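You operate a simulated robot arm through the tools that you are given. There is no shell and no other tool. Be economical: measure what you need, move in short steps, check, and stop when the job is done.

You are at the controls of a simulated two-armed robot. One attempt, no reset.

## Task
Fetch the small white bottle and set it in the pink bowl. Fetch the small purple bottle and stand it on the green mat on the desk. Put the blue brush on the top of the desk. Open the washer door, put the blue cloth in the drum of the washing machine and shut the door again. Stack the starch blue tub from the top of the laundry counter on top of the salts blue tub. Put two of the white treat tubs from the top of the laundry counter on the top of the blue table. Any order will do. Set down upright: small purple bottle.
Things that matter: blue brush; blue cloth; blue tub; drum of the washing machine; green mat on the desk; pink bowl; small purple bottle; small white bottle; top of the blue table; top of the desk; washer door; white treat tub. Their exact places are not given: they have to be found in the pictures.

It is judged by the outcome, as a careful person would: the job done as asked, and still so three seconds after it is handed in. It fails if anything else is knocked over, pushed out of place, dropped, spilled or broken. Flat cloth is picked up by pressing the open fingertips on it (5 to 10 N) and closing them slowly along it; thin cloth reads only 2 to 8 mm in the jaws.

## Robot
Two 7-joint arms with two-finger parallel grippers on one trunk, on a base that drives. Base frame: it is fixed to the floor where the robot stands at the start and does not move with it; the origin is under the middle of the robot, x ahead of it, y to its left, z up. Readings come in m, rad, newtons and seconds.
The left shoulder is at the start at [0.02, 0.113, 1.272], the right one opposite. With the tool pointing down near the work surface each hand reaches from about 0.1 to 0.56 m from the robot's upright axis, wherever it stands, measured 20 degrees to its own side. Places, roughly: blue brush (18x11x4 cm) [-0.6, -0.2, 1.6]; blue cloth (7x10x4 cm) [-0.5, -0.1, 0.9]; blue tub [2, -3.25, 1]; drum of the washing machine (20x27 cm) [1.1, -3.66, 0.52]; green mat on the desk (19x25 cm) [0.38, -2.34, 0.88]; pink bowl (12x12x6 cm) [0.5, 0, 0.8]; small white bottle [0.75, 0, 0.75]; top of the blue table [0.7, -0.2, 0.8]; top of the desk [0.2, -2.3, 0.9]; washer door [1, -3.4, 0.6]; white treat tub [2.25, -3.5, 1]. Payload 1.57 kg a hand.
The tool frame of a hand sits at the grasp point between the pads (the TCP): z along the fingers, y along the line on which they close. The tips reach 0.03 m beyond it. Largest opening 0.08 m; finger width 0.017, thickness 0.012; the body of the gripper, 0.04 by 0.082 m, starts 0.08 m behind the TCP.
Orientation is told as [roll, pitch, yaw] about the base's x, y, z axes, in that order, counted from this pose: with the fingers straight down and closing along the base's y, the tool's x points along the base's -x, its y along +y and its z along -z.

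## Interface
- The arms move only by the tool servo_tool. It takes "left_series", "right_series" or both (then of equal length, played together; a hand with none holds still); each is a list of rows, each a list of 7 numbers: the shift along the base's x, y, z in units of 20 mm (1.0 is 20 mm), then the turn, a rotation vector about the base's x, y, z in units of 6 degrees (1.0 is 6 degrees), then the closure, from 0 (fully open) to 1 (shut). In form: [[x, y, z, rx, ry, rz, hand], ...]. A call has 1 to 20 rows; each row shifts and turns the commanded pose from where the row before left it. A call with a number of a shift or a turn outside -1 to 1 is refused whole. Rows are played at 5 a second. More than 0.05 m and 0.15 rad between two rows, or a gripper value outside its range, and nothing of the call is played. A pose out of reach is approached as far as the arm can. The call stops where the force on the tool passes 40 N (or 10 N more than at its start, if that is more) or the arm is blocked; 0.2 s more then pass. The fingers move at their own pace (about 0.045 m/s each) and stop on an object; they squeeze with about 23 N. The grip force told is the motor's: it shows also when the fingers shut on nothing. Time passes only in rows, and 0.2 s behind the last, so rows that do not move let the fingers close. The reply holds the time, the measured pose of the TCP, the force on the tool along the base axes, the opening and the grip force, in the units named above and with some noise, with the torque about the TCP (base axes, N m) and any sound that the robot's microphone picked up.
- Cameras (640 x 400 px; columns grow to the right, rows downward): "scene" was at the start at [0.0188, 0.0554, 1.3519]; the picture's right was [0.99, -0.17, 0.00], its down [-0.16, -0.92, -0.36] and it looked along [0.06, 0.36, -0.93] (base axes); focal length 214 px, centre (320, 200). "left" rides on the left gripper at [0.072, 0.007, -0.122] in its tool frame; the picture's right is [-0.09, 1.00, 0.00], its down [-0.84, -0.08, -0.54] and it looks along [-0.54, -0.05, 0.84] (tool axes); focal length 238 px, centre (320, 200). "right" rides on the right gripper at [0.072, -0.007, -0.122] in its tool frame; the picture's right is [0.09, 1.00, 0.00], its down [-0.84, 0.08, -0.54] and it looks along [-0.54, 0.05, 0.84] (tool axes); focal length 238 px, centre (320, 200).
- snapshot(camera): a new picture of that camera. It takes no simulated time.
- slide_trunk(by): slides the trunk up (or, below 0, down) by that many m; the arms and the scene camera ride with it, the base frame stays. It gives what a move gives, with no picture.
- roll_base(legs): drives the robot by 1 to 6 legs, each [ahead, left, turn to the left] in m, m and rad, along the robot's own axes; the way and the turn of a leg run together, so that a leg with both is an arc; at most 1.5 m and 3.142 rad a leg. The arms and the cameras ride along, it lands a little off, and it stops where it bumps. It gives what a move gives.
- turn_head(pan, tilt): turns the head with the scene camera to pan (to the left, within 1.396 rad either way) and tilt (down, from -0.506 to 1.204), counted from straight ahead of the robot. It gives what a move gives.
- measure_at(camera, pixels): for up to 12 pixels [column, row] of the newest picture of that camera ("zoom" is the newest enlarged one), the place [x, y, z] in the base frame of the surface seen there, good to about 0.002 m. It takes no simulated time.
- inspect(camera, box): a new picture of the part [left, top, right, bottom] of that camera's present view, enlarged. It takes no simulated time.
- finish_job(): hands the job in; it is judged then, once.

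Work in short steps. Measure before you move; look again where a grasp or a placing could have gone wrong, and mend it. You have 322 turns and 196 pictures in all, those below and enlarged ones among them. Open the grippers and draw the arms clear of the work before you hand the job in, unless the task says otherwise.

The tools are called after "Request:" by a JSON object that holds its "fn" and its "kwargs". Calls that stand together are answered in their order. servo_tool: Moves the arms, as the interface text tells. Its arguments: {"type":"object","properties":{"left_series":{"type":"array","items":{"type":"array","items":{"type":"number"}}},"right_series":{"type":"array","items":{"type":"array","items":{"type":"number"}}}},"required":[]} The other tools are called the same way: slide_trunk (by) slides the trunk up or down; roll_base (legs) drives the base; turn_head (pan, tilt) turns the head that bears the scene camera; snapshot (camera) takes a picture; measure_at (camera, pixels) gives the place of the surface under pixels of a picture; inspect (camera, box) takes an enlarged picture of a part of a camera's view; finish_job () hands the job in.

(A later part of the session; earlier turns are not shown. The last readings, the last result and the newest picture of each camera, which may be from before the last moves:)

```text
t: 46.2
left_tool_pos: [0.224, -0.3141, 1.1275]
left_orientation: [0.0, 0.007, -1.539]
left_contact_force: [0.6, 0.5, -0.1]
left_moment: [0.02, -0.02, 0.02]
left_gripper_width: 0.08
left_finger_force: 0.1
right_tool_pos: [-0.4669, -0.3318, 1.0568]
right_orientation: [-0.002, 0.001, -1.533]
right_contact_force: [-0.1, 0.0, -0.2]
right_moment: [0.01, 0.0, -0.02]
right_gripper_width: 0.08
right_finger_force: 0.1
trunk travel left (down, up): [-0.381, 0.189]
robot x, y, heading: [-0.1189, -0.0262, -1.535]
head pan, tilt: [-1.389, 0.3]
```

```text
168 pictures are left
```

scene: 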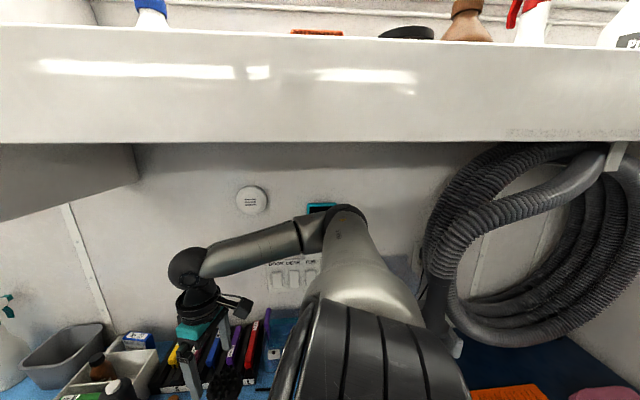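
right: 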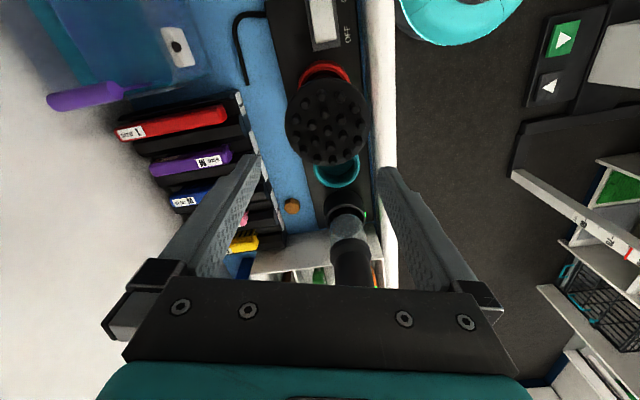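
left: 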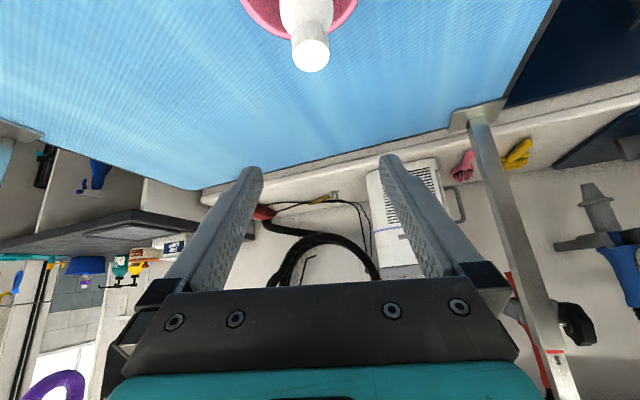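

I measure the blue item at (140,50), the counter's edge, and clipper things in the right view.

Request:
{"fn": "measure_at", "kwargs": {"camera": "right", "pixels": [[140, 50], [175, 45], [80, 30], [90, 97], [375, 60], [390, 60], [330, 120], [330, 70], [240, 90], [200, 90], [300, 200], [270, 30]]}}

Request:
{"fn": "turn_head", "kwargs": {"pan": -1.39, "tilt": 0.9}}

Request:
{"fn": "snapshot", "kwargs": {"camera": "scene"}}

```text
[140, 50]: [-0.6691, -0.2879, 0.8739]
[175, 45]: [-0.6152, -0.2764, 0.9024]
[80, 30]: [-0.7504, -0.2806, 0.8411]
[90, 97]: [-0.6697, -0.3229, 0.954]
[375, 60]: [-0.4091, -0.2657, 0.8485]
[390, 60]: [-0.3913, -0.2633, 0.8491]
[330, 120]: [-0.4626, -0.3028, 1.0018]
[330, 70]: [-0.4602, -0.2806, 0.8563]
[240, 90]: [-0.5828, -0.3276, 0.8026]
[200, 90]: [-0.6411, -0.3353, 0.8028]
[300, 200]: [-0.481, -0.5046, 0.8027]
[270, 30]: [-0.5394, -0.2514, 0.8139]
```

```text
t: 47.2
left_tool_pos: [0.2248, -0.3123, 1.1267]
left_orientation: [0.001, 0.009, -1.539]
left_contact_force: [0.1, -0.6, -0.4]
left_moment: [0.02, 0.01, 0.01]
left_gripper_width: 0.0801
left_finger_force: 0.0
right_tool_pos: [-0.4672, -0.3317, 1.0558]
right_orientation: [-0.001, 0.001, -1.536]
right_contact_force: [-0.1, 0.3, 0.3]
right_moment: [0.01, -0.02, 0.0]
right_gripper_width: 0.0801
right_finger_force: 0.1
trunk travel left (down, up): [-0.381, 0.189]
robot x, y, heading: [-0.1175, -0.0254, -1.535]
head pan, tilt: [-1.389, 0.901]
```

```text
167 pictures are left
```

scene: 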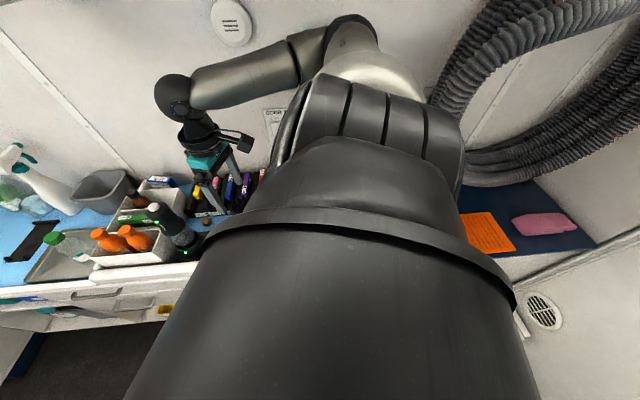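

The black brush on the counter tops out at z 1.00 just beneath my right fingertips, so I raise the right hand and pull it in, then shift the base toward the table and turn to face the rear counter.

Request:
{"fn": "servo_tool", "kwargs": {"right_series": [[0, 0, 1, 0, 0, 0, 0], [0, 0, 1, 0, 0, 0, 0], [0, 0, 1, 0, 0, 0, 0], [0.5, 0, 0.5, 0, 0, 0, 0], [0.5, 0, 0.5, 0, 0, 0, 0]]}}

Request:
{"fn": "roll_base", "kwargs": {"legs": [[0, 0.1, 0], [0, 0, -1.6]]}}

Request:
{"fn": "turn_head", "kwargs": {"pan": 0, "tilt": 0.5}}

Request:
{"fn": "snapshot", "kwargs": {"camera": "scene"}}

```text
t: 48.5
left_tool_pos: [0.2243, -0.3144, 1.1273]
left_orientation: [-0.001, 0.007, -1.538]
left_contact_force: [-0.1, 0.3, 0.7]
left_moment: [0.01, -0.04, 0.02]
left_gripper_width: 0.0799
left_finger_force: 0.1
right_tool_pos: [-0.446, -0.3324, 1.1353]
right_orientation: [-0.001, -0.001, -1.536]
right_contact_force: [0.2, 0.0, -0.3]
right_moment: [0.0, 0.0, -0.02]
right_gripper_width: 0.0799
right_finger_force: 0.1
trunk travel left (down, up): [-0.381, 0.189]
robot x, y, heading: [-0.1173, -0.0246, -1.533]
head pan, tilt: [-1.389, 0.901]
```

```text
t: 53.6
left_tool_pos: [-0.3264, -0.348, 1.1261]
left_orientation: [-0.001, 0.008, 3.114]
left_contact_force: [-0.1, -0.2, -0.8]
left_moment: [-0.01, 0.0, -0.03]
left_gripper_width: 0.0798
left_finger_force: 0.0
right_tool_pos: [-0.3066, 0.3221, 1.1347]
right_orientation: [-0.001, 0.004, 3.12]
right_contact_force: [0.3, 0.6, 0.2]
right_moment: [0.01, 0.03, -0.02]
right_gripper_width: 0.0801
right_finger_force: 0.0
trunk travel left (down, up): [-0.381, 0.189]
robot x, y, heading: [-0.0176, -0.0245, 3.117]
head pan, tilt: [-1.389, 0.901]
```

```text
t: 55.1
left_tool_pos: [-0.3264, -0.3496, 1.1257]
left_orientation: [0.0, 0.008, 3.116]
left_contact_force: [0.2, 0.0, 0.8]
left_moment: [-0.02, 0.02, -0.02]
left_gripper_width: 0.0801
left_finger_force: 0.1
right_tool_pos: [-0.3055, 0.3215, 1.1363]
right_orientation: [-0.002, 0.002, 3.121]
right_contact_force: [0.6, -0.7, -0.6]
right_moment: [0.01, -0.01, -0.02]
right_gripper_width: 0.08
right_finger_force: 0.0
trunk travel left (down, up): [-0.381, 0.189]
robot x, y, heading: [-0.0249, -0.0215, 3.119]
head pan, tilt: [0.0, 0.499]
```

```text
166 pictures are left
```

scene: 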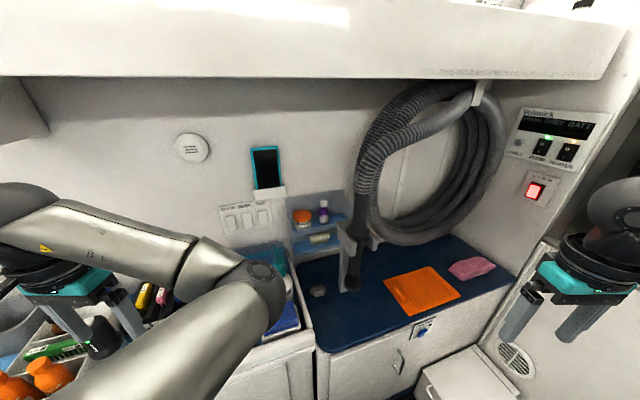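

A small purple bottle appears at (323,212) on a little wall rack. I zoom there and at the area hidden by the left elbow, and also raise my view of the shelf.

Request:
{"fn": "inspect", "kwargs": {"camera": "scene", "box": [220, 170, 380, 310]}}

Request:
{"fn": "measure_at", "kwargs": {"camera": "scene", "pixels": [[323, 202], [323, 218], [302, 216], [320, 225], [296, 225], [320, 238], [290, 260], [270, 250], [340, 235], [350, 280], [330, 330], [300, 350]]}}

Request:
{"fn": "turn_head", "kwargs": {"pan": 0, "tilt": -0.2}}

Request:
{"fn": "snapshot", "kwargs": {"camera": "scene"}}

```text
2.86 times, centred on (300, 240) of scene
```

zoom: 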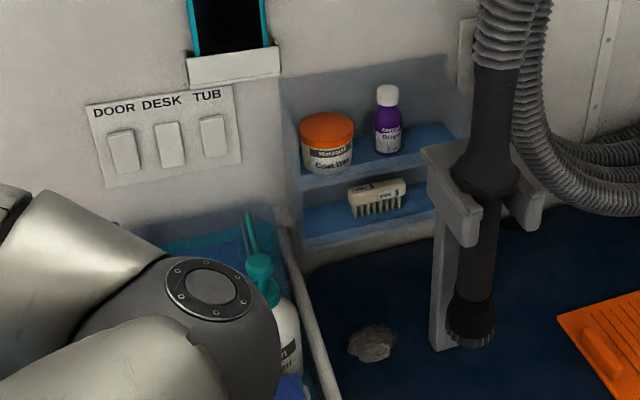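

```text
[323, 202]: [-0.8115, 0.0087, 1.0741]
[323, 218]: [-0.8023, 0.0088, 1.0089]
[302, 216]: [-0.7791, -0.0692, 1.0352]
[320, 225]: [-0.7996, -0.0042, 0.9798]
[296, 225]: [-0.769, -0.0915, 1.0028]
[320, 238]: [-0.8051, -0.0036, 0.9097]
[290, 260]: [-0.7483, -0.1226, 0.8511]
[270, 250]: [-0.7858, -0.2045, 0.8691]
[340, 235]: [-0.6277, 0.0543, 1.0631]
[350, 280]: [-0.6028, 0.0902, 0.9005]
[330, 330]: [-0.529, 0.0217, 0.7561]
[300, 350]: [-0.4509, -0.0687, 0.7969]
```

```text
t: 56.2
left_tool_pos: [-0.3259, -0.3489, 1.1265]
left_orientation: [-0.001, 0.006, 3.116]
left_contact_force: [-0.7, -0.1, -0.3]
left_moment: [-0.01, 0.02, 0.02]
left_gripper_width: 0.0802
left_finger_force: 0.3
right_tool_pos: [-0.3065, 0.3218, 1.1353]
right_orientation: [-0.003, 0.001, 3.121]
right_contact_force: [-0.3, -0.6, -0.9]
right_moment: [-0.02, -0.03, 0.03]
right_gripper_width: 0.0801
right_finger_force: 0.1
trunk travel left (down, up): [-0.381, 0.189]
robot x, y, heading: [-0.0214, -0.0241, 3.12]
head pan, tilt: [0.0, -0.201]
```

```text
164 pictures are left
```

scene: 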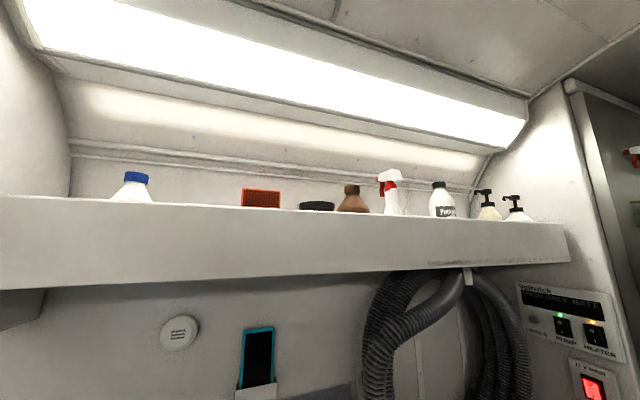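

The purple bottle stands at (-0.81, 0.009), base z≈0.98. I raise the trunk for a view over the top shelf.

Request:
{"fn": "slide_trunk", "kwargs": {"by": 0.18}}

Request:
{"fn": "turn_head", "kwargs": {"pan": 0, "tilt": 0.0}}

Request:
{"fn": "snapshot", "kwargs": {"camera": "scene"}}

```text
t: 58.2
left_tool_pos: [-0.3255, -0.3494, 1.3064]
left_orientation: [0.0, 0.007, 3.116]
left_contact_force: [-0.7, 0.0, 0.1]
left_moment: [0.0, 0.03, -0.01]
left_gripper_width: 0.0798
left_finger_force: 0.0
right_tool_pos: [-0.3066, 0.3216, 1.3154]
right_orientation: [-0.001, 0.0, 3.121]
right_contact_force: [-0.2, 0.1, 0.0]
right_moment: [0.02, 0.0, 0.01]
right_gripper_width: 0.0801
right_finger_force: 0.1
trunk travel left (down, up): [-0.561, 0.009]
robot x, y, heading: [-0.0168, -0.0215, 3.119]
head pan, tilt: [0.0, -0.201]
```

```text
t: 58.9
left_tool_pos: [-0.3261, -0.3502, 1.3056]
left_orientation: [0.0, 0.007, 3.117]
left_contact_force: [-0.1, 0.6, -0.2]
left_moment: [0.01, -0.01, 0.0]
left_gripper_width: 0.08
left_finger_force: 0.1
right_tool_pos: [-0.3058, 0.3215, 1.3153]
right_orientation: [-0.002, 0.003, 3.122]
right_contact_force: [0.3, -0.4, -0.4]
right_moment: [0.03, -0.01, 0.0]
right_gripper_width: 0.0798
right_finger_force: 0.0
trunk travel left (down, up): [-0.561, 0.009]
robot x, y, heading: [-0.0176, -0.0217, 3.115]
head pan, tilt: [0.0, 0.0]
```

```text
163 pictures are left
```

scene: 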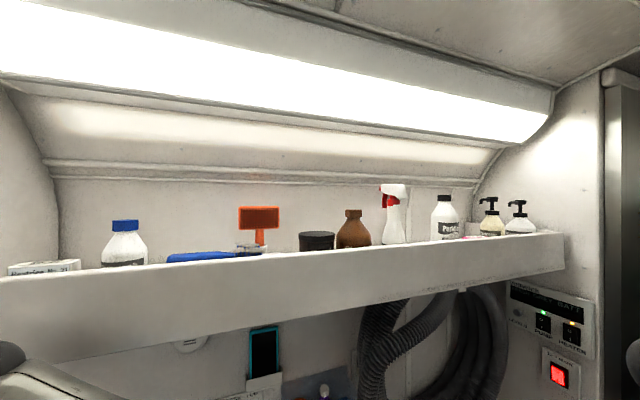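

The blue brush handle shows at (200,256). Zoom in.

Request:
{"fn": "inspect", "kwargs": {"camera": "scene", "box": [80, 190, 380, 300]}}

Request:
{"fn": "measure_at", "kwargs": {"camera": "scene", "pixels": [[170, 257], [200, 255], [232, 253], [250, 252], [260, 218], [316, 240], [350, 230], [125, 240], [200, 268], [280, 252], [200, 340], [120, 270]]}}

```text
2.13 times, centred on (230, 245) of scene
```

zoom: 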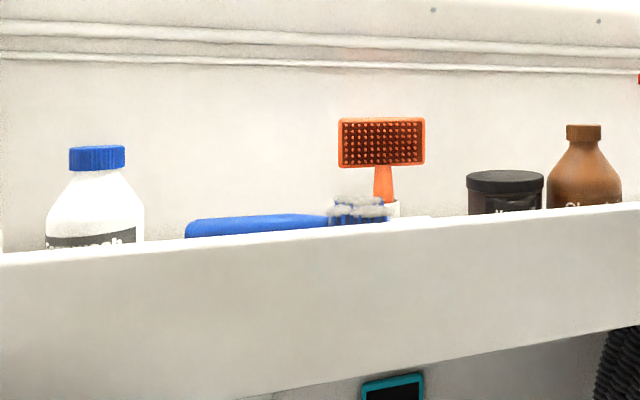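

```text
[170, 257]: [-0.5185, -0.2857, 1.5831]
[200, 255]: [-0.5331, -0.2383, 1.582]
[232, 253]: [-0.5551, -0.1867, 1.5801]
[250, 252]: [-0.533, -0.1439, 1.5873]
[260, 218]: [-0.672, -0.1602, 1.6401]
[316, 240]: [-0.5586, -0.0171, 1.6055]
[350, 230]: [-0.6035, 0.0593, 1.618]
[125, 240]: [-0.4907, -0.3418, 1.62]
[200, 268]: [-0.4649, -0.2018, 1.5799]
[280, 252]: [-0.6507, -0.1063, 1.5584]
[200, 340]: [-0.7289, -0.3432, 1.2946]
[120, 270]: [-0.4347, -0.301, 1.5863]
```

Brush handle runs from (-0.52,-0.286) to (-0.555,-0.187), top z≈1.583, shelf lip z≈1.58 at x -0.45. I raise the left hand in front of the shelf while yawing it 90° so it closes across the handle.

Request:
{"fn": "measure_at", "kwargs": {"camera": "scene", "pixels": [[200, 130], [200, 60], [200, 170], [200, 20]]}}

Request:
{"fn": "servo_tool", "kwargs": {"left_series": [[0.2, 0, 0.9, 0, 0, -0.75, 0], [0.2, 0, 0.9, 0, 0, -0.75, 0], [0.2, 0, 0.9, 0, 0, -0.75, 0], [0, 0, 0.9, 0, 0, -0.75, 0], [0, 0, 0.9, 0, 0, -0.75, 0], [0, 0, 0.9, 0, 0, -0.75, 0], [0, 0, 0.9, 0, 0, -0.75, 0], [0, 0, 0.9, 0, 0, -0.75, 0], [0, 0, 0.9, 0, 0, -0.75, 0], [0, 0, 0.9, 0, 0, -0.75, 0]]}}

Request:
{"fn": "snapshot", "kwargs": {"camera": "scene"}}

```text
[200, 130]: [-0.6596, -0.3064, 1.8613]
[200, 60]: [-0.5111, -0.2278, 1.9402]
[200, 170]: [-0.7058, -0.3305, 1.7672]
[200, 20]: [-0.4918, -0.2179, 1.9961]
```

```text
t: 61.1
left_tool_pos: [-0.3134, -0.3498, 1.4884]
left_orientation: [-0.002, 0.007, 2.327]
left_contact_force: [0.1, 0.7, -0.4]
left_moment: [0.02, -0.01, 0.01]
left_gripper_width: 0.08
left_finger_force: 0.0
right_tool_pos: [-0.3053, 0.3217, 1.3167]
right_orientation: [-0.002, 0.001, 3.123]
right_contact_force: [-0.1, -0.4, -0.2]
right_moment: [-0.01, 0.02, 0.0]
right_gripper_width: 0.0799
right_finger_force: 0.1
trunk travel left (down, up): [-0.561, 0.009]
robot x, y, heading: [-0.0218, -0.0217, 3.122]
head pan, tilt: [0.0, 0.0]
```

```text
161 pictures are left
```

scene: 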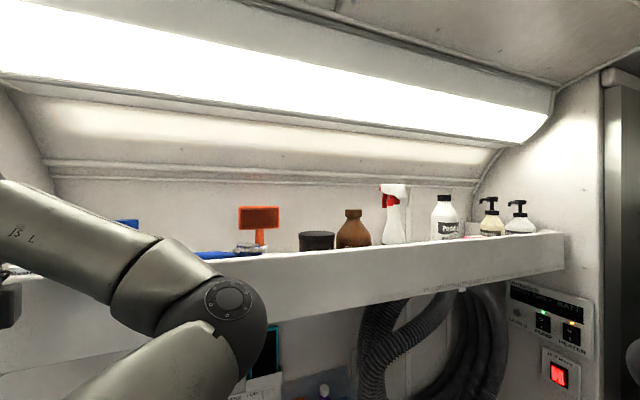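

I check the elbow's clearance to the shelf.

Request:
{"fn": "measure_at", "kwargs": {"camera": "scene", "pixels": [[230, 300], [255, 310], [190, 250], [215, 330], [60, 220], [280, 300]]}}

Request:
{"fn": "snapshot", "kwargs": {"camera": "left"}}

```text
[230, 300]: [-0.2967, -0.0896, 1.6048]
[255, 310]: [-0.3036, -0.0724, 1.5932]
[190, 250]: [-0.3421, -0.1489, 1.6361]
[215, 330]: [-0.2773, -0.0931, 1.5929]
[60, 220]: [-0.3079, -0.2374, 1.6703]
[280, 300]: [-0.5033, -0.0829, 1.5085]
```

```text
160 pictures are left
```

left: 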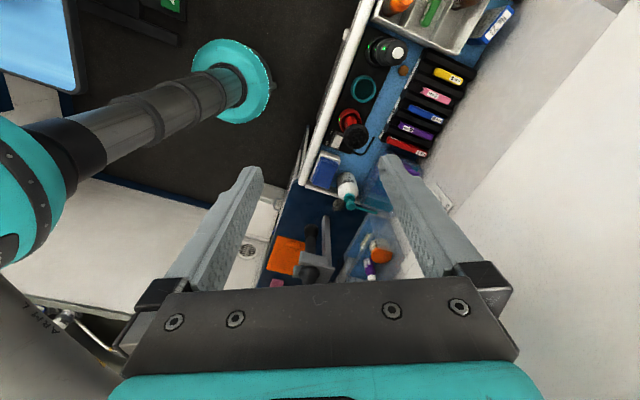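

In the left picture a blue item shows at (325,168), maybe the folded blue cloth. I measure it and zoom.

Request:
{"fn": "inspect", "kwargs": {"camera": "left", "box": [260, 100, 460, 300]}}

Request:
{"fn": "measure_at", "kwargs": {"camera": "left", "pixels": [[325, 168], [318, 180], [335, 155], [347, 187], [347, 203], [368, 268], [380, 255], [290, 250], [350, 140], [312, 185]]}}

```text
2.00 times, centred on (360, 200) of left
```

zoom: 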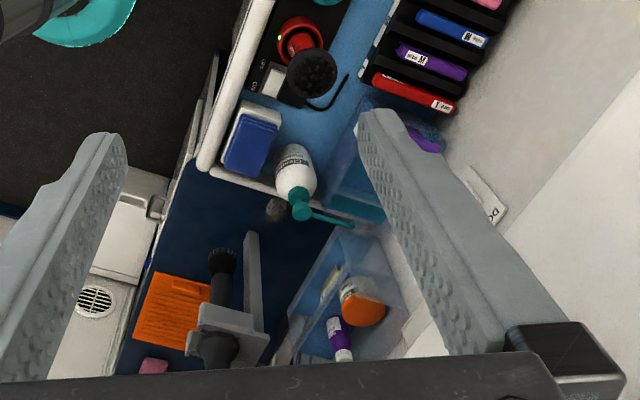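

```text
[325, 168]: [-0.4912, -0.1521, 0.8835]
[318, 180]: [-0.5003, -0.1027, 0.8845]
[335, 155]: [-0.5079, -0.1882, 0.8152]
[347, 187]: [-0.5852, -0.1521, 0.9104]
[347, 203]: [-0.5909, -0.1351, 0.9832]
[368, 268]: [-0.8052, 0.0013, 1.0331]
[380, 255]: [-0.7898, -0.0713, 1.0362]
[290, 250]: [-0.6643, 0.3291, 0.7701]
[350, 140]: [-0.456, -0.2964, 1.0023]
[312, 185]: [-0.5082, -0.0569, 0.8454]
```

Cloth found at (-0.495,-0.125,0.884). Back to the brush: continue raising/yawing the left hand.

Request:
{"fn": "servo_tool", "kwargs": {"left_series": [[0, 0.3, 0.9, 0, 0, -0.75, 0.2], [0, 0.3, 0.9, 0, 0, -0.75, 0.2], [0, 0.3, 0.9, 0, 0, -0.75, 0.2], [0, 0.3, 0.9, 0, 0, -0.75, 0.2], [0, 0.3, 0.9, 0, 0, -0.75, 0.2], [0, 0.3, 0.9, 0, 0, -0.75, 0.2], [0, 0.3, 0.9, 0, 0, -0.75, 0.2], [0, 0.3, 0.9, 0, 0, -0.75, 0.2], [0, 0.3, 0.9, 0, 0, -0.75, 0.2], [0, 0.3, 0.9, 0, 0, -0.75, 0.2]]}}

Request:
{"fn": "snapshot", "kwargs": {"camera": "scene"}}

Request:
{"fn": "snapshot", "kwargs": {"camera": "left"}}

```text
t: 63.3
left_tool_pos: [-0.3161, -0.3136, 1.666]
left_orientation: [0.0, 0.009, 1.539]
left_contact_force: [0.3, 0.0, -1.6]
left_moment: [0.02, 0.03, -0.01]
left_gripper_width: 0.0639
left_finger_force: 0.1
left hand out of reach, approached as far as the arm can: row 2, 3, 4, 5
right_tool_pos: [-0.3056, 0.3211, 1.3157]
right_orientation: [-0.002, 0.0, 3.12]
right_contact_force: [0.2, -0.2, 0.4]
right_moment: [-0.03, 0.0, 0.0]
right_gripper_width: 0.0799
right_finger_force: 0.0
trunk travel left (down, up): [-0.561, 0.009]
robot x, y, heading: [-0.0215, -0.0197, 3.118]
head pan, tilt: [0.0, 0.0]
```

```text
158 pictures are left
```

scene: 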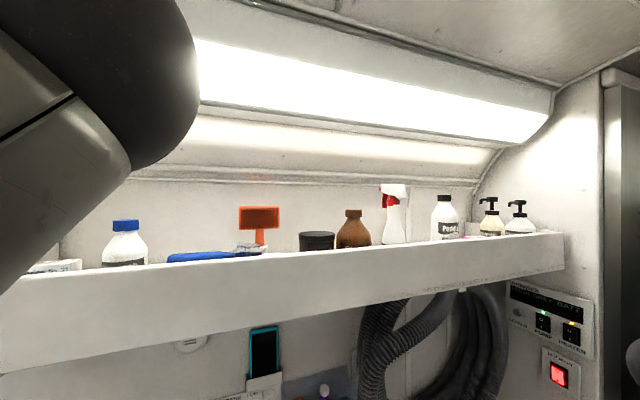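

```text
157 pictures are left
```

left: 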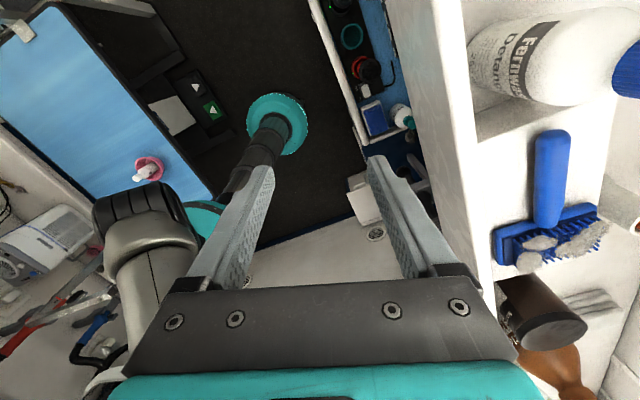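

Arm is now in a better shape and the left camera sees the brush: handle (550,175), T-shaped head (545,235). I measure it.

Request:
{"fn": "measure_at", "kwargs": {"camera": "left", "pixels": [[552, 140], [550, 165], [547, 200], [545, 222], [505, 240], [590, 212], [538, 175], [564, 175], [520, 150], [500, 70], [480, 150], [535, 240]]}}

```text
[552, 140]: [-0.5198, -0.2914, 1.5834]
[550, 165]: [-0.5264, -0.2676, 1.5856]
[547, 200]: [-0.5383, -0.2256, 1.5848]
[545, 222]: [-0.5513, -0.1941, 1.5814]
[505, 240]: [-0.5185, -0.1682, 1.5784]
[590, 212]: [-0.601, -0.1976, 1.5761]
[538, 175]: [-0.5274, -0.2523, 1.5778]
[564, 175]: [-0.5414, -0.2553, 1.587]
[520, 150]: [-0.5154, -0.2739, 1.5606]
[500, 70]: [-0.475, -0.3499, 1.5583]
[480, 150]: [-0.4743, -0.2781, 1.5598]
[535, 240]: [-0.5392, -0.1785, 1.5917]
```

Handle grip point: (-0.535,-0.24), closing axis needs +18° yaw. I move above it, keeping z≈1.67.

Request:
{"fn": "servo_tool", "kwargs": {"left_series": [[-0.9, 0.3, 0.1, 0, 0, 0.3, 0.2], [-0.9, 0.3, 0.1, 0, 0, 0.3, 0.2], [-0.9, 0.3, 0.1, 0, 0, 0.3, 0.2], [-0.9, 0.3, 0, 0, 0, 0.3, 0.2], [-0.9, 0.3, 0, 0, 0, 0.3, 0.2], [-0.9, 0.3, 0, 0, 0, 0.3, 0.2], [-0.9, 0.3, 0, 0, 0, 0.3, 0.2], [-0.9, 0.3, 0, 0, 0, 0.3, 0.2], [-0.9, 0.3, 0, 0, 0, 0.3, 0.2], [-0.9, 0.3, 0, 0, 0, 0.3, 0.2], [-0.9, 0.3, 0, 0, 0, 0.1, 0.2], [-0.9, 0.3, 0, 0, 0, 0, 0.2]]}}

Request:
{"fn": "snapshot", "kwargs": {"camera": "left"}}

Request:
{"fn": "snapshot", "kwargs": {"camera": "scene"}}

```text
t: 65.9
left_tool_pos: [-0.488, -0.2401, 1.6342]
left_orientation: [0.003, 0.006, 1.869]
left_contact_force: [0.6, -0.4, 0.2]
left_moment: [-0.01, 0.0, 0.03]
left_gripper_width: 0.064
left_finger_force: 0.1
left hand out of reach, approached as far as the arm can: row 8, 9, 10, 11, 12
right_tool_pos: [-0.3066, 0.3219, 1.3154]
right_orientation: [-0.002, 0.002, 3.121]
right_contact_force: [0.1, 0.1, 1.0]
right_moment: [-0.03, 0.02, 0.01]
right_gripper_width: 0.0803
right_finger_force: 0.1
trunk travel left (down, up): [-0.561, 0.009]
robot x, y, heading: [-0.0224, -0.0231, 3.12]
head pan, tilt: [0.0, 0.0]
```

```text
156 pictures are left
```

left: 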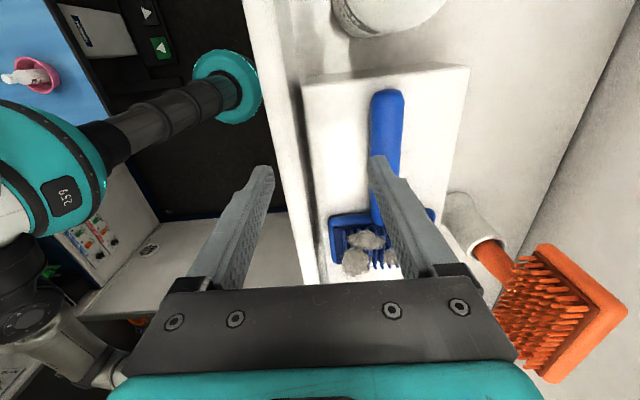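

```text
155 pictures are left
```

scene: 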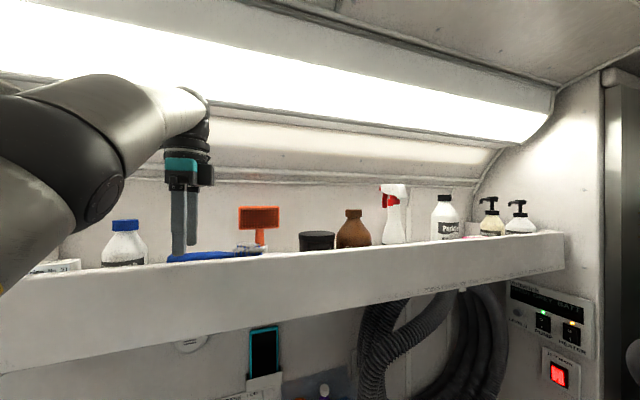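

Reach falls short by ~5 cm; fingertips (z 1.604) clear the lip and handle, so I drive the base 0.047 m ahead.

Request:
{"fn": "roll_base", "kwargs": {"legs": [[0.047, 0, 0]]}}

Request:
{"fn": "snapshot", "kwargs": {"camera": "left"}}

```text
t: 66.8
left_tool_pos: [-0.5348, -0.2386, 1.6333]
left_orientation: [0.001, 0.008, 1.869]
left_contact_force: [-0.1, -0.8, 0.5]
left_moment: [0.0, -0.03, -0.03]
left_gripper_width: 0.0639
left_finger_force: 0.0
right_tool_pos: [-0.3535, 0.3226, 1.3161]
right_orientation: [-0.001, 0.001, 3.122]
right_contact_force: [0.0, -0.2, -0.1]
right_moment: [-0.03, -0.01, -0.03]
right_gripper_width: 0.0799
right_finger_force: 0.1
trunk travel left (down, up): [-0.561, 0.009]
robot x, y, heading: [-0.0637, -0.0213, 3.121]
head pan, tilt: [0.0, 0.0]
```

```text
154 pictures are left
```

left: 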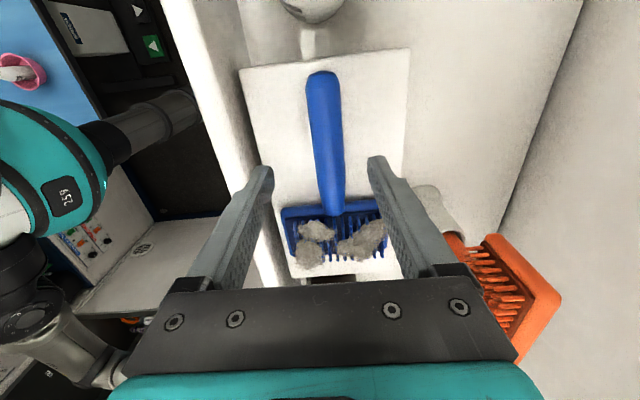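

The handle is between the fingers. I verify positions under the fingers before lowering.

Request:
{"fn": "measure_at", "kwargs": {"camera": "left", "pixels": [[322, 85], [326, 130], [331, 180], [333, 205], [300, 210], [372, 205], [270, 120], [390, 120], [235, 120], [440, 120]]}}

```text
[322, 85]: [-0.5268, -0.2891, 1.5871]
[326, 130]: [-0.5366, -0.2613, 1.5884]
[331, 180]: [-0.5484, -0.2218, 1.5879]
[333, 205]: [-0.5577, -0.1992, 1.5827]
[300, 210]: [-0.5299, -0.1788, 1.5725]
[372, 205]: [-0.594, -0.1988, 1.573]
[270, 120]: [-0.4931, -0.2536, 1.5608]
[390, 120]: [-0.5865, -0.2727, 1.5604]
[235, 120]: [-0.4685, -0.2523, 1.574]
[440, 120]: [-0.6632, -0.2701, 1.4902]
```

I issue one still row to see whether the commanded pose equals the measured one.

Request:
{"fn": "servo_tool", "kwargs": {"left_series": [[0, 0, 0, 0, 0, 0, 0.2]]}}

```text
t: 67.2
left_tool_pos: [-0.5328, -0.2381, 1.6349]
left_orientation: [0.002, 0.006, 1.866]
left_contact_force: [0.8, 0.1, -0.2]
left_moment: [0.0, 0.03, -0.01]
left_gripper_width: 0.0642
left_finger_force: 0.1
right_tool_pos: [-0.3498, 0.3223, 1.317]
right_orientation: [-0.002, -0.002, 3.119]
right_contact_force: [-0.7, -0.2, 0.7]
right_moment: [0.01, 0.01, -0.01]
right_gripper_width: 0.08
right_finger_force: 0.0
trunk travel left (down, up): [-0.561, 0.009]
robot x, y, heading: [-0.0678, -0.0224, 3.119]
head pan, tilt: [0.0, 0.0]
```

Stable. I shift 8 mm toward the wall and lower 38 mm in steps.

Request:
{"fn": "servo_tool", "kwargs": {"left_series": [[-0.2, 0, -0.5, 0, 0, 0, 0.2], [-0.2, 0, -0.5, 0, 0, 0, 0.2], [0, 0, -0.4, 0, 0, 0, 0.2]]}}

Request:
{"fn": "snapshot", "kwargs": {"camera": "left"}}

```text
t: 68.0
left_tool_pos: [-0.5431, -0.2378, 1.6062]
left_orientation: [0.001, 0.007, 1.867]
left_contact_force: [-0.4, -0.7, -0.6]
left_moment: [-0.01, 0.02, 0.0]
left_gripper_width: 0.0638
left_finger_force: 0.1
right_tool_pos: [-0.3535, 0.3234, 1.3153]
right_orientation: [0.0, 0.003, 3.122]
right_contact_force: [-0.7, -0.4, -0.7]
right_moment: [0.01, 0.0, -0.04]
right_gripper_width: 0.0799
right_finger_force: 0.0
trunk travel left (down, up): [-0.561, 0.009]
robot x, y, heading: [-0.0689, -0.0188, 3.12]
head pan, tilt: [0.0, 0.0]
```

```text
153 pictures are left
```

left: 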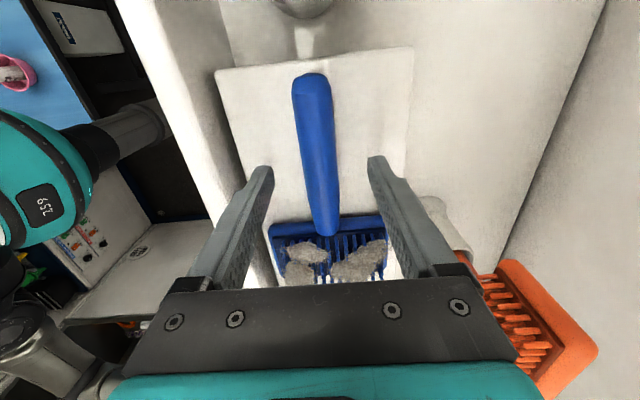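

I lower 9 mm more and close.

Request:
{"fn": "servo_tool", "kwargs": {"left_series": [[0, 0, -0.45, 0, 0, 0, 0.2], [0, 0, 0, 0, 0, 0, 0.5], [0, 0, 0, 0, 0, 0, 0.8], [0, 0, 0, 0, 0, 0, 1], [0, 0, 0, 0, 0, 0, 1], [0, 0, 0, 0, 0, 0, 1]]}}

Request:
{"fn": "snapshot", "kwargs": {"camera": "left"}}

```text
t: 69.4
left_tool_pos: [-0.5441, -0.2372, 1.5971]
left_orientation: [0.0, 0.008, 1.868]
left_contact_force: [-0.3, -0.5, -0.3]
left_moment: [-0.01, 0.0, 0.0]
left_gripper_width: 0.0232
left_finger_force: 23.5
right_tool_pos: [-0.3525, 0.322, 1.3157]
right_orientation: [-0.002, 0.001, 3.121]
right_contact_force: [0.3, -0.1, -0.4]
right_moment: [-0.01, -0.04, 0.01]
right_gripper_width: 0.0801
right_finger_force: 0.0
trunk travel left (down, up): [-0.561, 0.009]
robot x, y, heading: [-0.0624, -0.0221, 3.122]
head pan, tilt: [0.0, 0.0]
```

```text
152 pictures are left
```

left: 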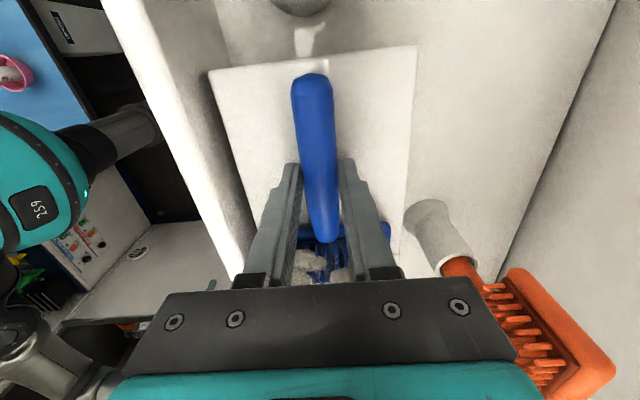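

Brush gripped (0.023 m). I lift it 6 cm straight up.

Request:
{"fn": "servo_tool", "kwargs": {"left_series": [[0, 0, 0.7, 0, 0, 0, 1], [0, 0, 0.7, 0, 0, 0, 1], [0.2, 0, 0.7, 0, 0, 0, 1], [0.4, 0, 0.7, 0, 0, 0, 1], [0.4, 0, 0.5, 0, 0, 0, 1]]}}

Request:
{"fn": "snapshot", "kwargs": {"camera": "left"}}

```text
t: 70.6
left_tool_pos: [-0.5134, -0.2395, 1.6542]
left_orientation: [0.004, 0.005, 1.869]
left_contact_force: [-0.6, 0.7, -0.7]
left_moment: [-0.03, 0.0, 0.01]
left_gripper_width: 0.0233
left_finger_force: 23.1
left hand out of reach, approached as far as the arm can: row 3, 4
right_tool_pos: [-0.352, 0.3236, 1.315]
right_orientation: [-0.003, 0.001, 3.121]
right_contact_force: [0.5, 0.0, -0.3]
right_moment: [0.04, -0.01, -0.02]
right_gripper_width: 0.0801
right_finger_force: 0.0
trunk travel left (down, up): [-0.561, 0.009]
robot x, y, heading: [-0.0695, -0.0207, 3.123]
head pan, tilt: [0.0, 0.0]
```

```text
151 pictures are left
```

left: 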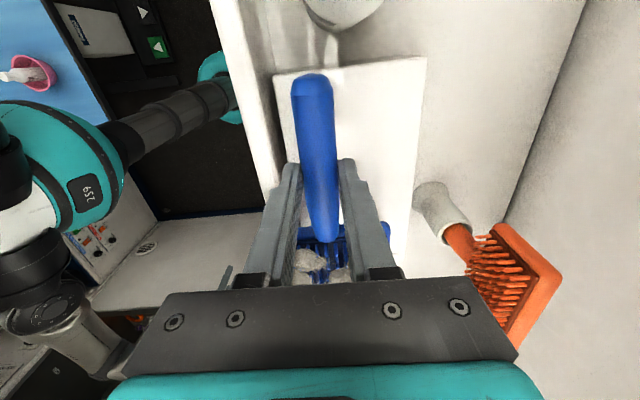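

Brush is lifted clear. I draw the left hand back off the shelf.

Request:
{"fn": "servo_tool", "kwargs": {"left_series": [[0.9, -0.2, 0.1, 0, 0, 0, 1], [0.9, -0.2, 0.1, 0, 0, 0, 1], [0.9, -0.2, 0.1, 0, 0, 0, 1], [0.9, -0.2, 0, 0, 0, 0, 1], [0.9, -0.2, 0, 0, 0, 0, 1], [0.9, -0.2, 0, 0, 0, 0, 1], [0.9, -0.2, 0, 0, 0, 0, 1], [0.9, -0.2, 0, 0, 0, 0, 1], [0.9, -0.2, 0, 0, 0, 0, 1], [0.9, -0.2, 0, 0, 0, 0, 1], [0.5, -0.2, 0, 0, 0, 0, 1]]}}

Request:
{"fn": "snapshot", "kwargs": {"camera": "scene"}}

```text
t: 72.8
left_tool_pos: [-0.3641, -0.2822, 1.6119]
left_orientation: [-0.173, 0.03, 1.873]
left_contact_force: [0.5, -0.3, -1.8]
left_moment: [-0.06, -0.01, 0.0]
left_gripper_width: 0.0232
left_finger_force: 23.3
right_tool_pos: [-0.3525, 0.3223, 1.3154]
right_orientation: [-0.002, 0.002, 3.121]
right_contact_force: [0.4, 0.1, -0.2]
right_moment: [0.04, 0.02, -0.03]
right_gripper_width: 0.0798
right_finger_force: 0.0
trunk travel left (down, up): [-0.561, 0.009]
robot x, y, heading: [-0.0663, -0.0212, 3.115]
head pan, tilt: [0.0, 0.0]
stopped in row 10 (left hand): the arm was blocked; the commanded pose is now the measured one
```

```text
150 pictures are left
```

scene: 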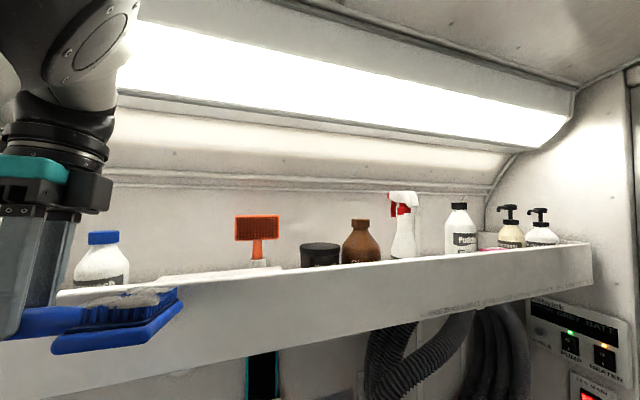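

The brush is off the shelf but the arm is folded to a limit. I back the base 0.09 m and lower the trunk, away from the shelf.

Request:
{"fn": "roll_base", "kwargs": {"legs": [[-0.09, 0, 0]]}}

Request:
{"fn": "slide_trunk", "kwargs": {"by": -0.2}}

Request:
{"fn": "turn_head", "kwargs": {"pan": 0.2, "tilt": 0.5}}

Request:
{"fn": "snapshot", "kwargs": {"camera": "scene"}}

```text
t: 73.9
left_tool_pos: [-0.2712, -0.2848, 1.6111]
left_orientation: [-0.168, 0.03, 1.875]
left_contact_force: [-1.0, 0.9, -1.0]
left_moment: [-0.02, 0.0, -0.01]
left_gripper_width: 0.0234
left_finger_force: 22.6
right_tool_pos: [-0.2607, 0.3218, 1.3155]
right_orientation: [-0.001, 0.002, 3.119]
right_contact_force: [-0.7, -0.3, -0.3]
right_moment: [0.01, -0.02, -0.04]
right_gripper_width: 0.0802
right_finger_force: 0.1
trunk travel left (down, up): [-0.561, 0.009]
robot x, y, heading: [0.0277, -0.0239, 3.118]
head pan, tilt: [0.0, 0.0]
```

```text
t: 76.1
left_tool_pos: [-0.2729, -0.2839, 1.4112]
left_orientation: [-0.172, 0.03, 1.873]
left_contact_force: [0.4, 0.0, -0.5]
left_moment: [-0.03, 0.0, 0.0]
left_gripper_width: 0.0233
left_finger_force: 23.0
right_tool_pos: [-0.2613, 0.3212, 1.1157]
right_orientation: [-0.002, 0.002, 3.118]
right_contact_force: [0.1, -0.2, -0.8]
right_moment: [0.03, -0.05, -0.01]
right_gripper_width: 0.0801
right_finger_force: 0.0
trunk travel left (down, up): [-0.361, 0.209]
robot x, y, heading: [0.0246, -0.0203, 3.12]
head pan, tilt: [0.0, 0.0]
```

```text
t: 77.0
left_tool_pos: [-0.2727, -0.2871, 1.4106]
left_orientation: [-0.179, 0.016, 1.878]
left_contact_force: [0.4, 0.3, -0.8]
left_moment: [-0.06, -0.03, 0.02]
left_gripper_width: 0.0234
left_finger_force: 23.1
right_tool_pos: [-0.2605, 0.3208, 1.1155]
right_orientation: [-0.001, 0.002, 3.119]
right_contact_force: [0.5, 1.0, 0.5]
right_moment: [-0.03, 0.03, 0.01]
right_gripper_width: 0.0799
right_finger_force: 0.1
trunk travel left (down, up): [-0.361, 0.209]
robot x, y, heading: [0.0245, -0.024, 3.12]
head pan, tilt: [0.201, 0.499]
```

```text
149 pictures are left
```

scene: 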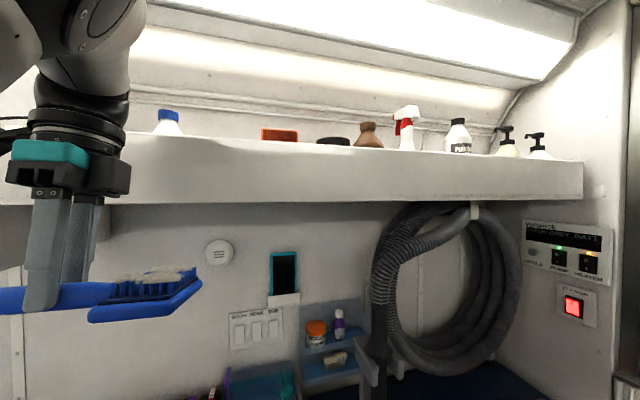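

I lower the left hand to under-shelf height and undo its small tilt.

Request:
{"fn": "servo_tool", "kwargs": {"left_series": [[0, -0.2, -0.9, -0.06, 0.2, 0, 1], [0, -0.2, -0.9, -0.06, 0.2, 0, 1], [0, -0.2, -0.9, -0.06, 0.2, 0, 1], [0, -0.2, -0.9, -0.06, 0.2, 0, 1], [0, -0.2, -0.9, -0.06, 0.2, 0, 1], [0, -0.2, -0.9, -0.06, 0.2, 0, 1], [0, -0.2, -0.9, -0.06, 0.2, 0, 1], [0, -0.2, -0.9, -0.06, 0.2, 0, 1], [0, -0.2, -0.9, 0, 0, 0, 1], [0, -0.2, -0.9, 0, 0, 0, 1], [0, 0, -0.9, 0, 0, 0, 1], [0, 0, -0.9, 0, 0, 0, 1], [0, 0, -0.9, 0, 0, 0, 1], [0, 0, -0.9, 0, 0, 0, 1]]}}

Request:
{"fn": "snapshot", "kwargs": {"camera": "scene"}}

```text
t: 80.0
left_tool_pos: [-0.2719, -0.3239, 1.1605]
left_orientation: [0.006, 0.025, 1.88]
left_contact_force: [0.5, 0.1, -1.1]
left_moment: [-0.06, 0.01, 0.06]
left_gripper_width: 0.0229
left_finger_force: 22.5
right_tool_pos: [-0.2607, 0.3208, 1.1149]
right_orientation: [-0.002, 0.001, 3.118]
right_contact_force: [0.0, -0.5, -0.5]
right_moment: [0.01, 0.01, -0.01]
right_gripper_width: 0.0796
right_finger_force: 0.0
trunk travel left (down, up): [-0.361, 0.209]
robot x, y, heading: [0.0278, -0.0276, 3.122]
head pan, tilt: [0.201, 0.499]
```

```text
148 pictures are left
```

scene: 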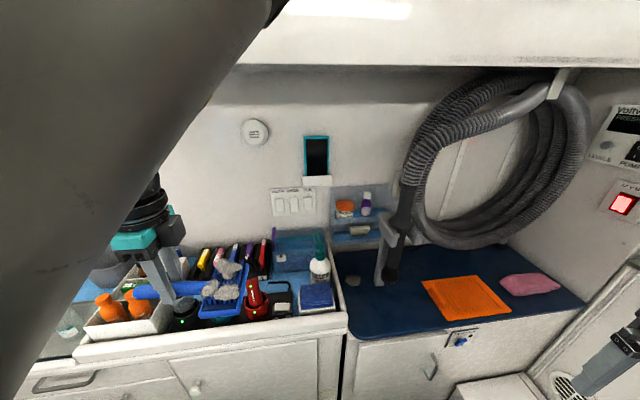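

Clear view now: cloth at (316,296), purple bottle (366,203). I measure the left elbow's position relative to the shelf.

Request:
{"fn": "measure_at", "kwargs": {"camera": "scene", "pixels": [[230, 20], [265, 5], [150, 130], [100, 100], [140, 205], [135, 242], [320, 290], [305, 300], [333, 296], [315, 312], [366, 195], [366, 210]]}}

Request:
{"fn": "inspect", "kwargs": {"camera": "scene", "box": [270, 180, 430, 320]}}

```text
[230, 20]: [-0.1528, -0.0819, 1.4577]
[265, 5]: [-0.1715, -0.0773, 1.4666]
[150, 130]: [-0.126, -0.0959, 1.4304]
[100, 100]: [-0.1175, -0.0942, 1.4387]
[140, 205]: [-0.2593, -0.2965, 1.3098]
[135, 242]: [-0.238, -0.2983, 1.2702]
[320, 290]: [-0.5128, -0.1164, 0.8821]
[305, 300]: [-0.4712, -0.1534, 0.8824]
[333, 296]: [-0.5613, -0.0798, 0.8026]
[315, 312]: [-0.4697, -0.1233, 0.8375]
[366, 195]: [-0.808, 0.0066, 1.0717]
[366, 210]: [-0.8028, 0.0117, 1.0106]
```

```text
2.86 times, centred on (350, 250) of scene
```

zoom: 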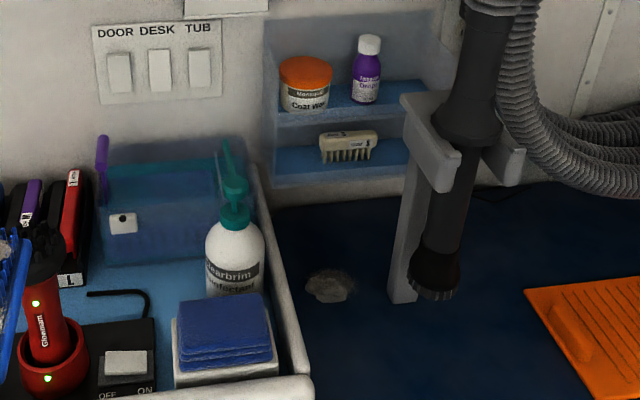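

I measure the rack's sides and front edges near the bottle.

Request:
{"fn": "measure_at", "kwargs": {"camera": "zoom", "pixels": [[425, 84], [445, 40], [455, 10], [264, 60], [264, 20], [276, 118], [300, 112], [390, 95], [352, 90], [380, 90], [331, 90], [355, 40]]}}

Request:
{"fn": "measure_at", "kwargs": {"camera": "zoom", "pixels": [[366, 42], [366, 60], [366, 80], [366, 95], [405, 95], [460, 165], [440, 100], [305, 70], [175, 330], [270, 330], [220, 300], [225, 370]]}}

```text
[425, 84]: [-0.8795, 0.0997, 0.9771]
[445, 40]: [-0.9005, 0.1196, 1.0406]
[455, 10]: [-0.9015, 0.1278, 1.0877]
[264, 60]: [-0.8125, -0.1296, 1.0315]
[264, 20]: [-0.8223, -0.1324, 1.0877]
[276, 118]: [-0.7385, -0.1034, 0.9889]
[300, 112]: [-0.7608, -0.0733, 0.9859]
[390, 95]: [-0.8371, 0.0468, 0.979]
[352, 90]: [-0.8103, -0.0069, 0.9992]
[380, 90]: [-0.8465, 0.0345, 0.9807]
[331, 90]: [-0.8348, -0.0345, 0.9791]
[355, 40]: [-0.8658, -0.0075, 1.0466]
```

```text
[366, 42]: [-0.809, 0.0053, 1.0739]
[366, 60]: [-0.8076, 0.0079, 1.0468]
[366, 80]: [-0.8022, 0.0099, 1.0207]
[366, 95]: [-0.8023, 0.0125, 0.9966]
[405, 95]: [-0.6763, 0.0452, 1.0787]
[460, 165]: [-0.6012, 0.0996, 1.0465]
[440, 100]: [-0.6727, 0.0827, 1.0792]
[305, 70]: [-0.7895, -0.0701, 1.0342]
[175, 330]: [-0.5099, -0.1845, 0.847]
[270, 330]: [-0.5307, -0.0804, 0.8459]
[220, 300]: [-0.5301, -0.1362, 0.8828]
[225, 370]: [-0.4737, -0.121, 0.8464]
```

The dryer and hose stand up from the bracket to the right; I measure them to be sure the hand passes left of them.

Request:
{"fn": "measure_at", "kwargs": {"camera": "zoom", "pixels": [[445, 120], [455, 80], [465, 40], [465, 5], [520, 5], [430, 180], [415, 200], [402, 100]]}}

Request:
{"fn": "measure_at", "kwargs": {"camera": "scene", "pixels": [[405, 165], [420, 130], [400, 185], [437, 110]]}}

```text
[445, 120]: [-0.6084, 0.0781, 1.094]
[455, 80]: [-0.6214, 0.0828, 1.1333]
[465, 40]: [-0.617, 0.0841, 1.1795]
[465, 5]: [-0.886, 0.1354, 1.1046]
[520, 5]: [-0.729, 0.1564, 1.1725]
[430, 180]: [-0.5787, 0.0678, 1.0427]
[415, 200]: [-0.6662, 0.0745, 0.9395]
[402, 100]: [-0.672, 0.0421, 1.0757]
```

```text
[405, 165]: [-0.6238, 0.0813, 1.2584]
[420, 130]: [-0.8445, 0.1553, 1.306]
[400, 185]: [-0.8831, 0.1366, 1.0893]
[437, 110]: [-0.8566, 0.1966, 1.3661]
```

The dryer's left side is at y≈0.078, so I shift the base 0.12 m to my left (−y) so the right arm comes in from that side, then bring the right hand tilted 45° toward the pre-grasp.

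Request:
{"fn": "roll_base", "kwargs": {"legs": [[0, 0.12, 0]]}}

Request:
{"fn": "servo_tool", "kwargs": {"right_series": [[-0.76, -0.47, 0.15, 0, 0.375, 0, 0.3], [-0.76, -0.47, 0.15, 0, 0.375, 0, 0.3], [-0.76, -0.47, 0.15, 0, 0.375, 0, 0.3], [-0.76, -0.47, 0.15, 0, 0.375, 0, 0.3], [-0.76, -0.47, 0.15, 0, 0.375, 0, 0.3], [-0.76, -0.47, 0.15, 0, 0.375, 0, 0.3], [-0.76, -0.47, 0.15, 0, 0.375, 0, 0.3], [-0.76, -0.47, 0.15, 0, 0.375, 0, 0.3], [-0.76, -0.47, 0.15, 0, 0.375, 0, 0.3], [-0.76, -0.47, 0.15, 0, 0.375, 0, 0.3], [-0.76, -0.47, 0.15, 0, 0.375, 0, 0.3], [-0.76, -0.47, 0.15, 0, 0.375, 0, 0.3], [-0.76, -0.47, 0.15, 0, 0.375, 0, 0.3], [-0.76, -0.47, 0.15, 0, 0.375, 0, 0.3], [-0.76, -0.47, 0.15, 0, 0.375, 0, 0.3], [-0.76, -0.47, 0.15, 0, 0.375, 0, 0.3], [-0.76, -0.47, 0.15, 0, 0.375, 0, 0.3], [-0.76, -0.47, 0.15, 0, 0.375, 0, 0.3], [-0.76, -0.47, 0.15, 0, 0.375, 0, 0.3], [-0.76, -0.47, 0.15, 0, 0.375, 0, 0.3]]}}

Request:
{"fn": "snapshot", "kwargs": {"camera": "scene"}}

Request:
{"fn": "snapshot", "kwargs": {"camera": "right"}}

```text
t: 81.2
left_tool_pos: [-0.2766, -0.4423, 1.1601]
left_orientation: [0.004, 0.026, 1.874]
left_contact_force: [-0.3, -0.4, -1.2]
left_moment: [-0.01, -0.02, 0.01]
left_gripper_width: 0.0233
left_finger_force: 22.6
right_tool_pos: [-0.262, 0.2018, 1.1165]
right_orientation: [-0.002, 0.003, 3.113]
right_contact_force: [-0.6, -0.4, 0.4]
right_moment: [0.02, 0.03, -0.01]
right_gripper_width: 0.0799
right_finger_force: 0.0
trunk travel left (down, up): [-0.361, 0.209]
robot x, y, heading: [0.0252, -0.1413, 3.116]
head pan, tilt: [0.201, 0.499]
```

```text
t: 85.4
left_tool_pos: [-0.2781, -0.441, 1.1605]
left_orientation: [0.002, 0.026, 1.874]
left_contact_force: [0.3, 0.0, -0.1]
left_moment: [-0.04, -0.01, 0.02]
left_gripper_width: 0.0232
left_finger_force: 23.0
right_tool_pos: [-0.5668, 0.0155, 1.1754]
right_orientation: [0.025, -0.785, 3.104]
right_contact_force: [-0.4, -0.5, 0.8]
right_moment: [0.02, 0.02, 0.04]
right_gripper_width: 0.0559
right_finger_force: 0.0
trunk travel left (down, up): [-0.361, 0.209]
robot x, y, heading: [0.0204, -0.1407, 3.109]
head pan, tilt: [0.201, 0.499]
```

```text
146 pictures are left
```

scene: 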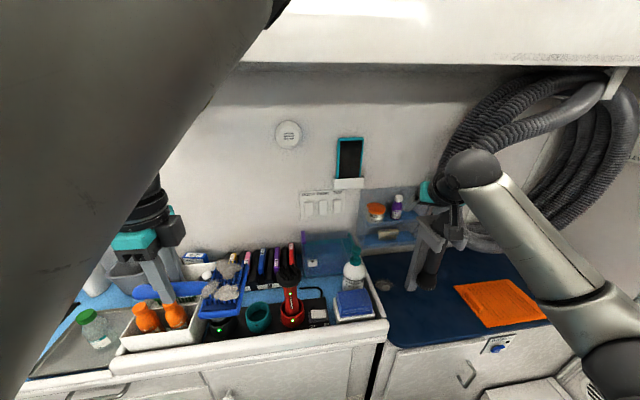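

```text
145 pictures are left
```

right: 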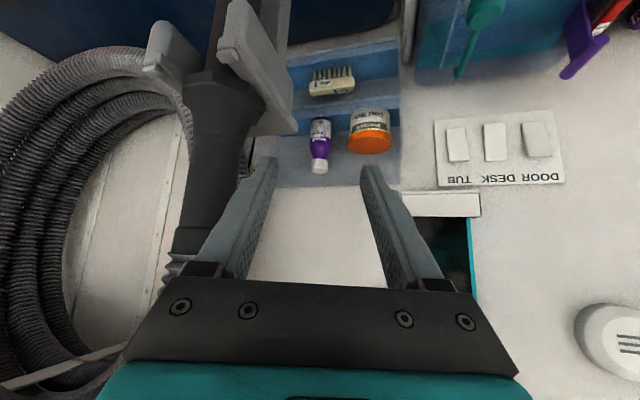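

The right forearm would sweep into the dryer, so the purple bottle is better taken later by the left arm. For now I take the blue cloth with the right hand: straighten it and go above (-0.50,-0.12).

Request:
{"fn": "servo_tool", "kwargs": {"right_series": [[0.8, -0.3, 0, 0, -0.5, 0, 0.3], [0.8, -0.3, 0, 0, -0.5, 0, 0.3], [0.8, -0.3, 0, 0, -0.5, 0, 0.3], [0.8, -0.3, 0, 0, -0.5, 0, 0.3], [0.6, -0.5, 0, 0, -0.6, 0, 0], [0, -0.7, 0, 0, -0.6, 0, 0], [0, -0.7, 0, 0, -0.6, 0, 0], [0, -0.7, 0, 0, -0.6, 0, 0], [0, -0.7, 0, 0, -0.6, 0, 0], [0, -0.7, 0, 0, -0.6, 0, 0], [0, -0.7, 0, 0, -0.6, 0, 0], [0, -0.5, 0, 0, -0.6, 0, 0], [0, 0, 0, 0, -0.6, 0, 0]]}}

Request:
{"fn": "snapshot", "kwargs": {"camera": "right"}}

```text
t: 88.2
left_tool_pos: [-0.2769, -0.4399, 1.1597]
left_orientation: [0.003, 0.025, 1.876]
left_contact_force: [0.2, -0.5, -1.0]
left_moment: [-0.06, -0.03, -0.03]
left_gripper_width: 0.0234
left_finger_force: 23.3
right_tool_pos: [-0.4904, -0.1137, 1.1762]
right_orientation: [-0.002, -0.01, 3.113]
right_contact_force: [-0.1, -0.3, 0.9]
right_moment: [-0.01, -0.01, 0.01]
right_gripper_width: 0.0801
right_finger_force: 0.0
trunk travel left (down, up): [-0.361, 0.209]
robot x, y, heading: [0.0208, -0.1431, 3.111]
head pan, tilt: [0.201, 0.499]
```

```text
144 pictures are left
```

right: 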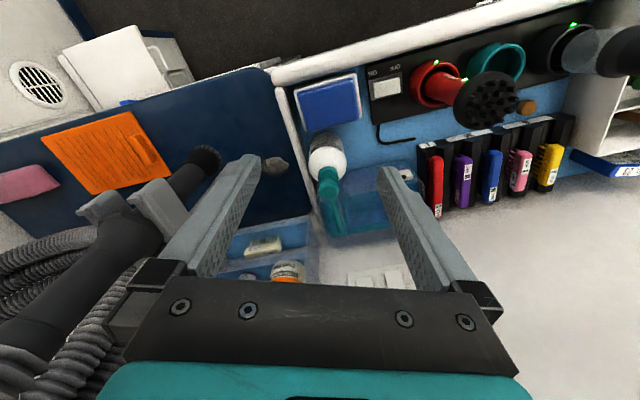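

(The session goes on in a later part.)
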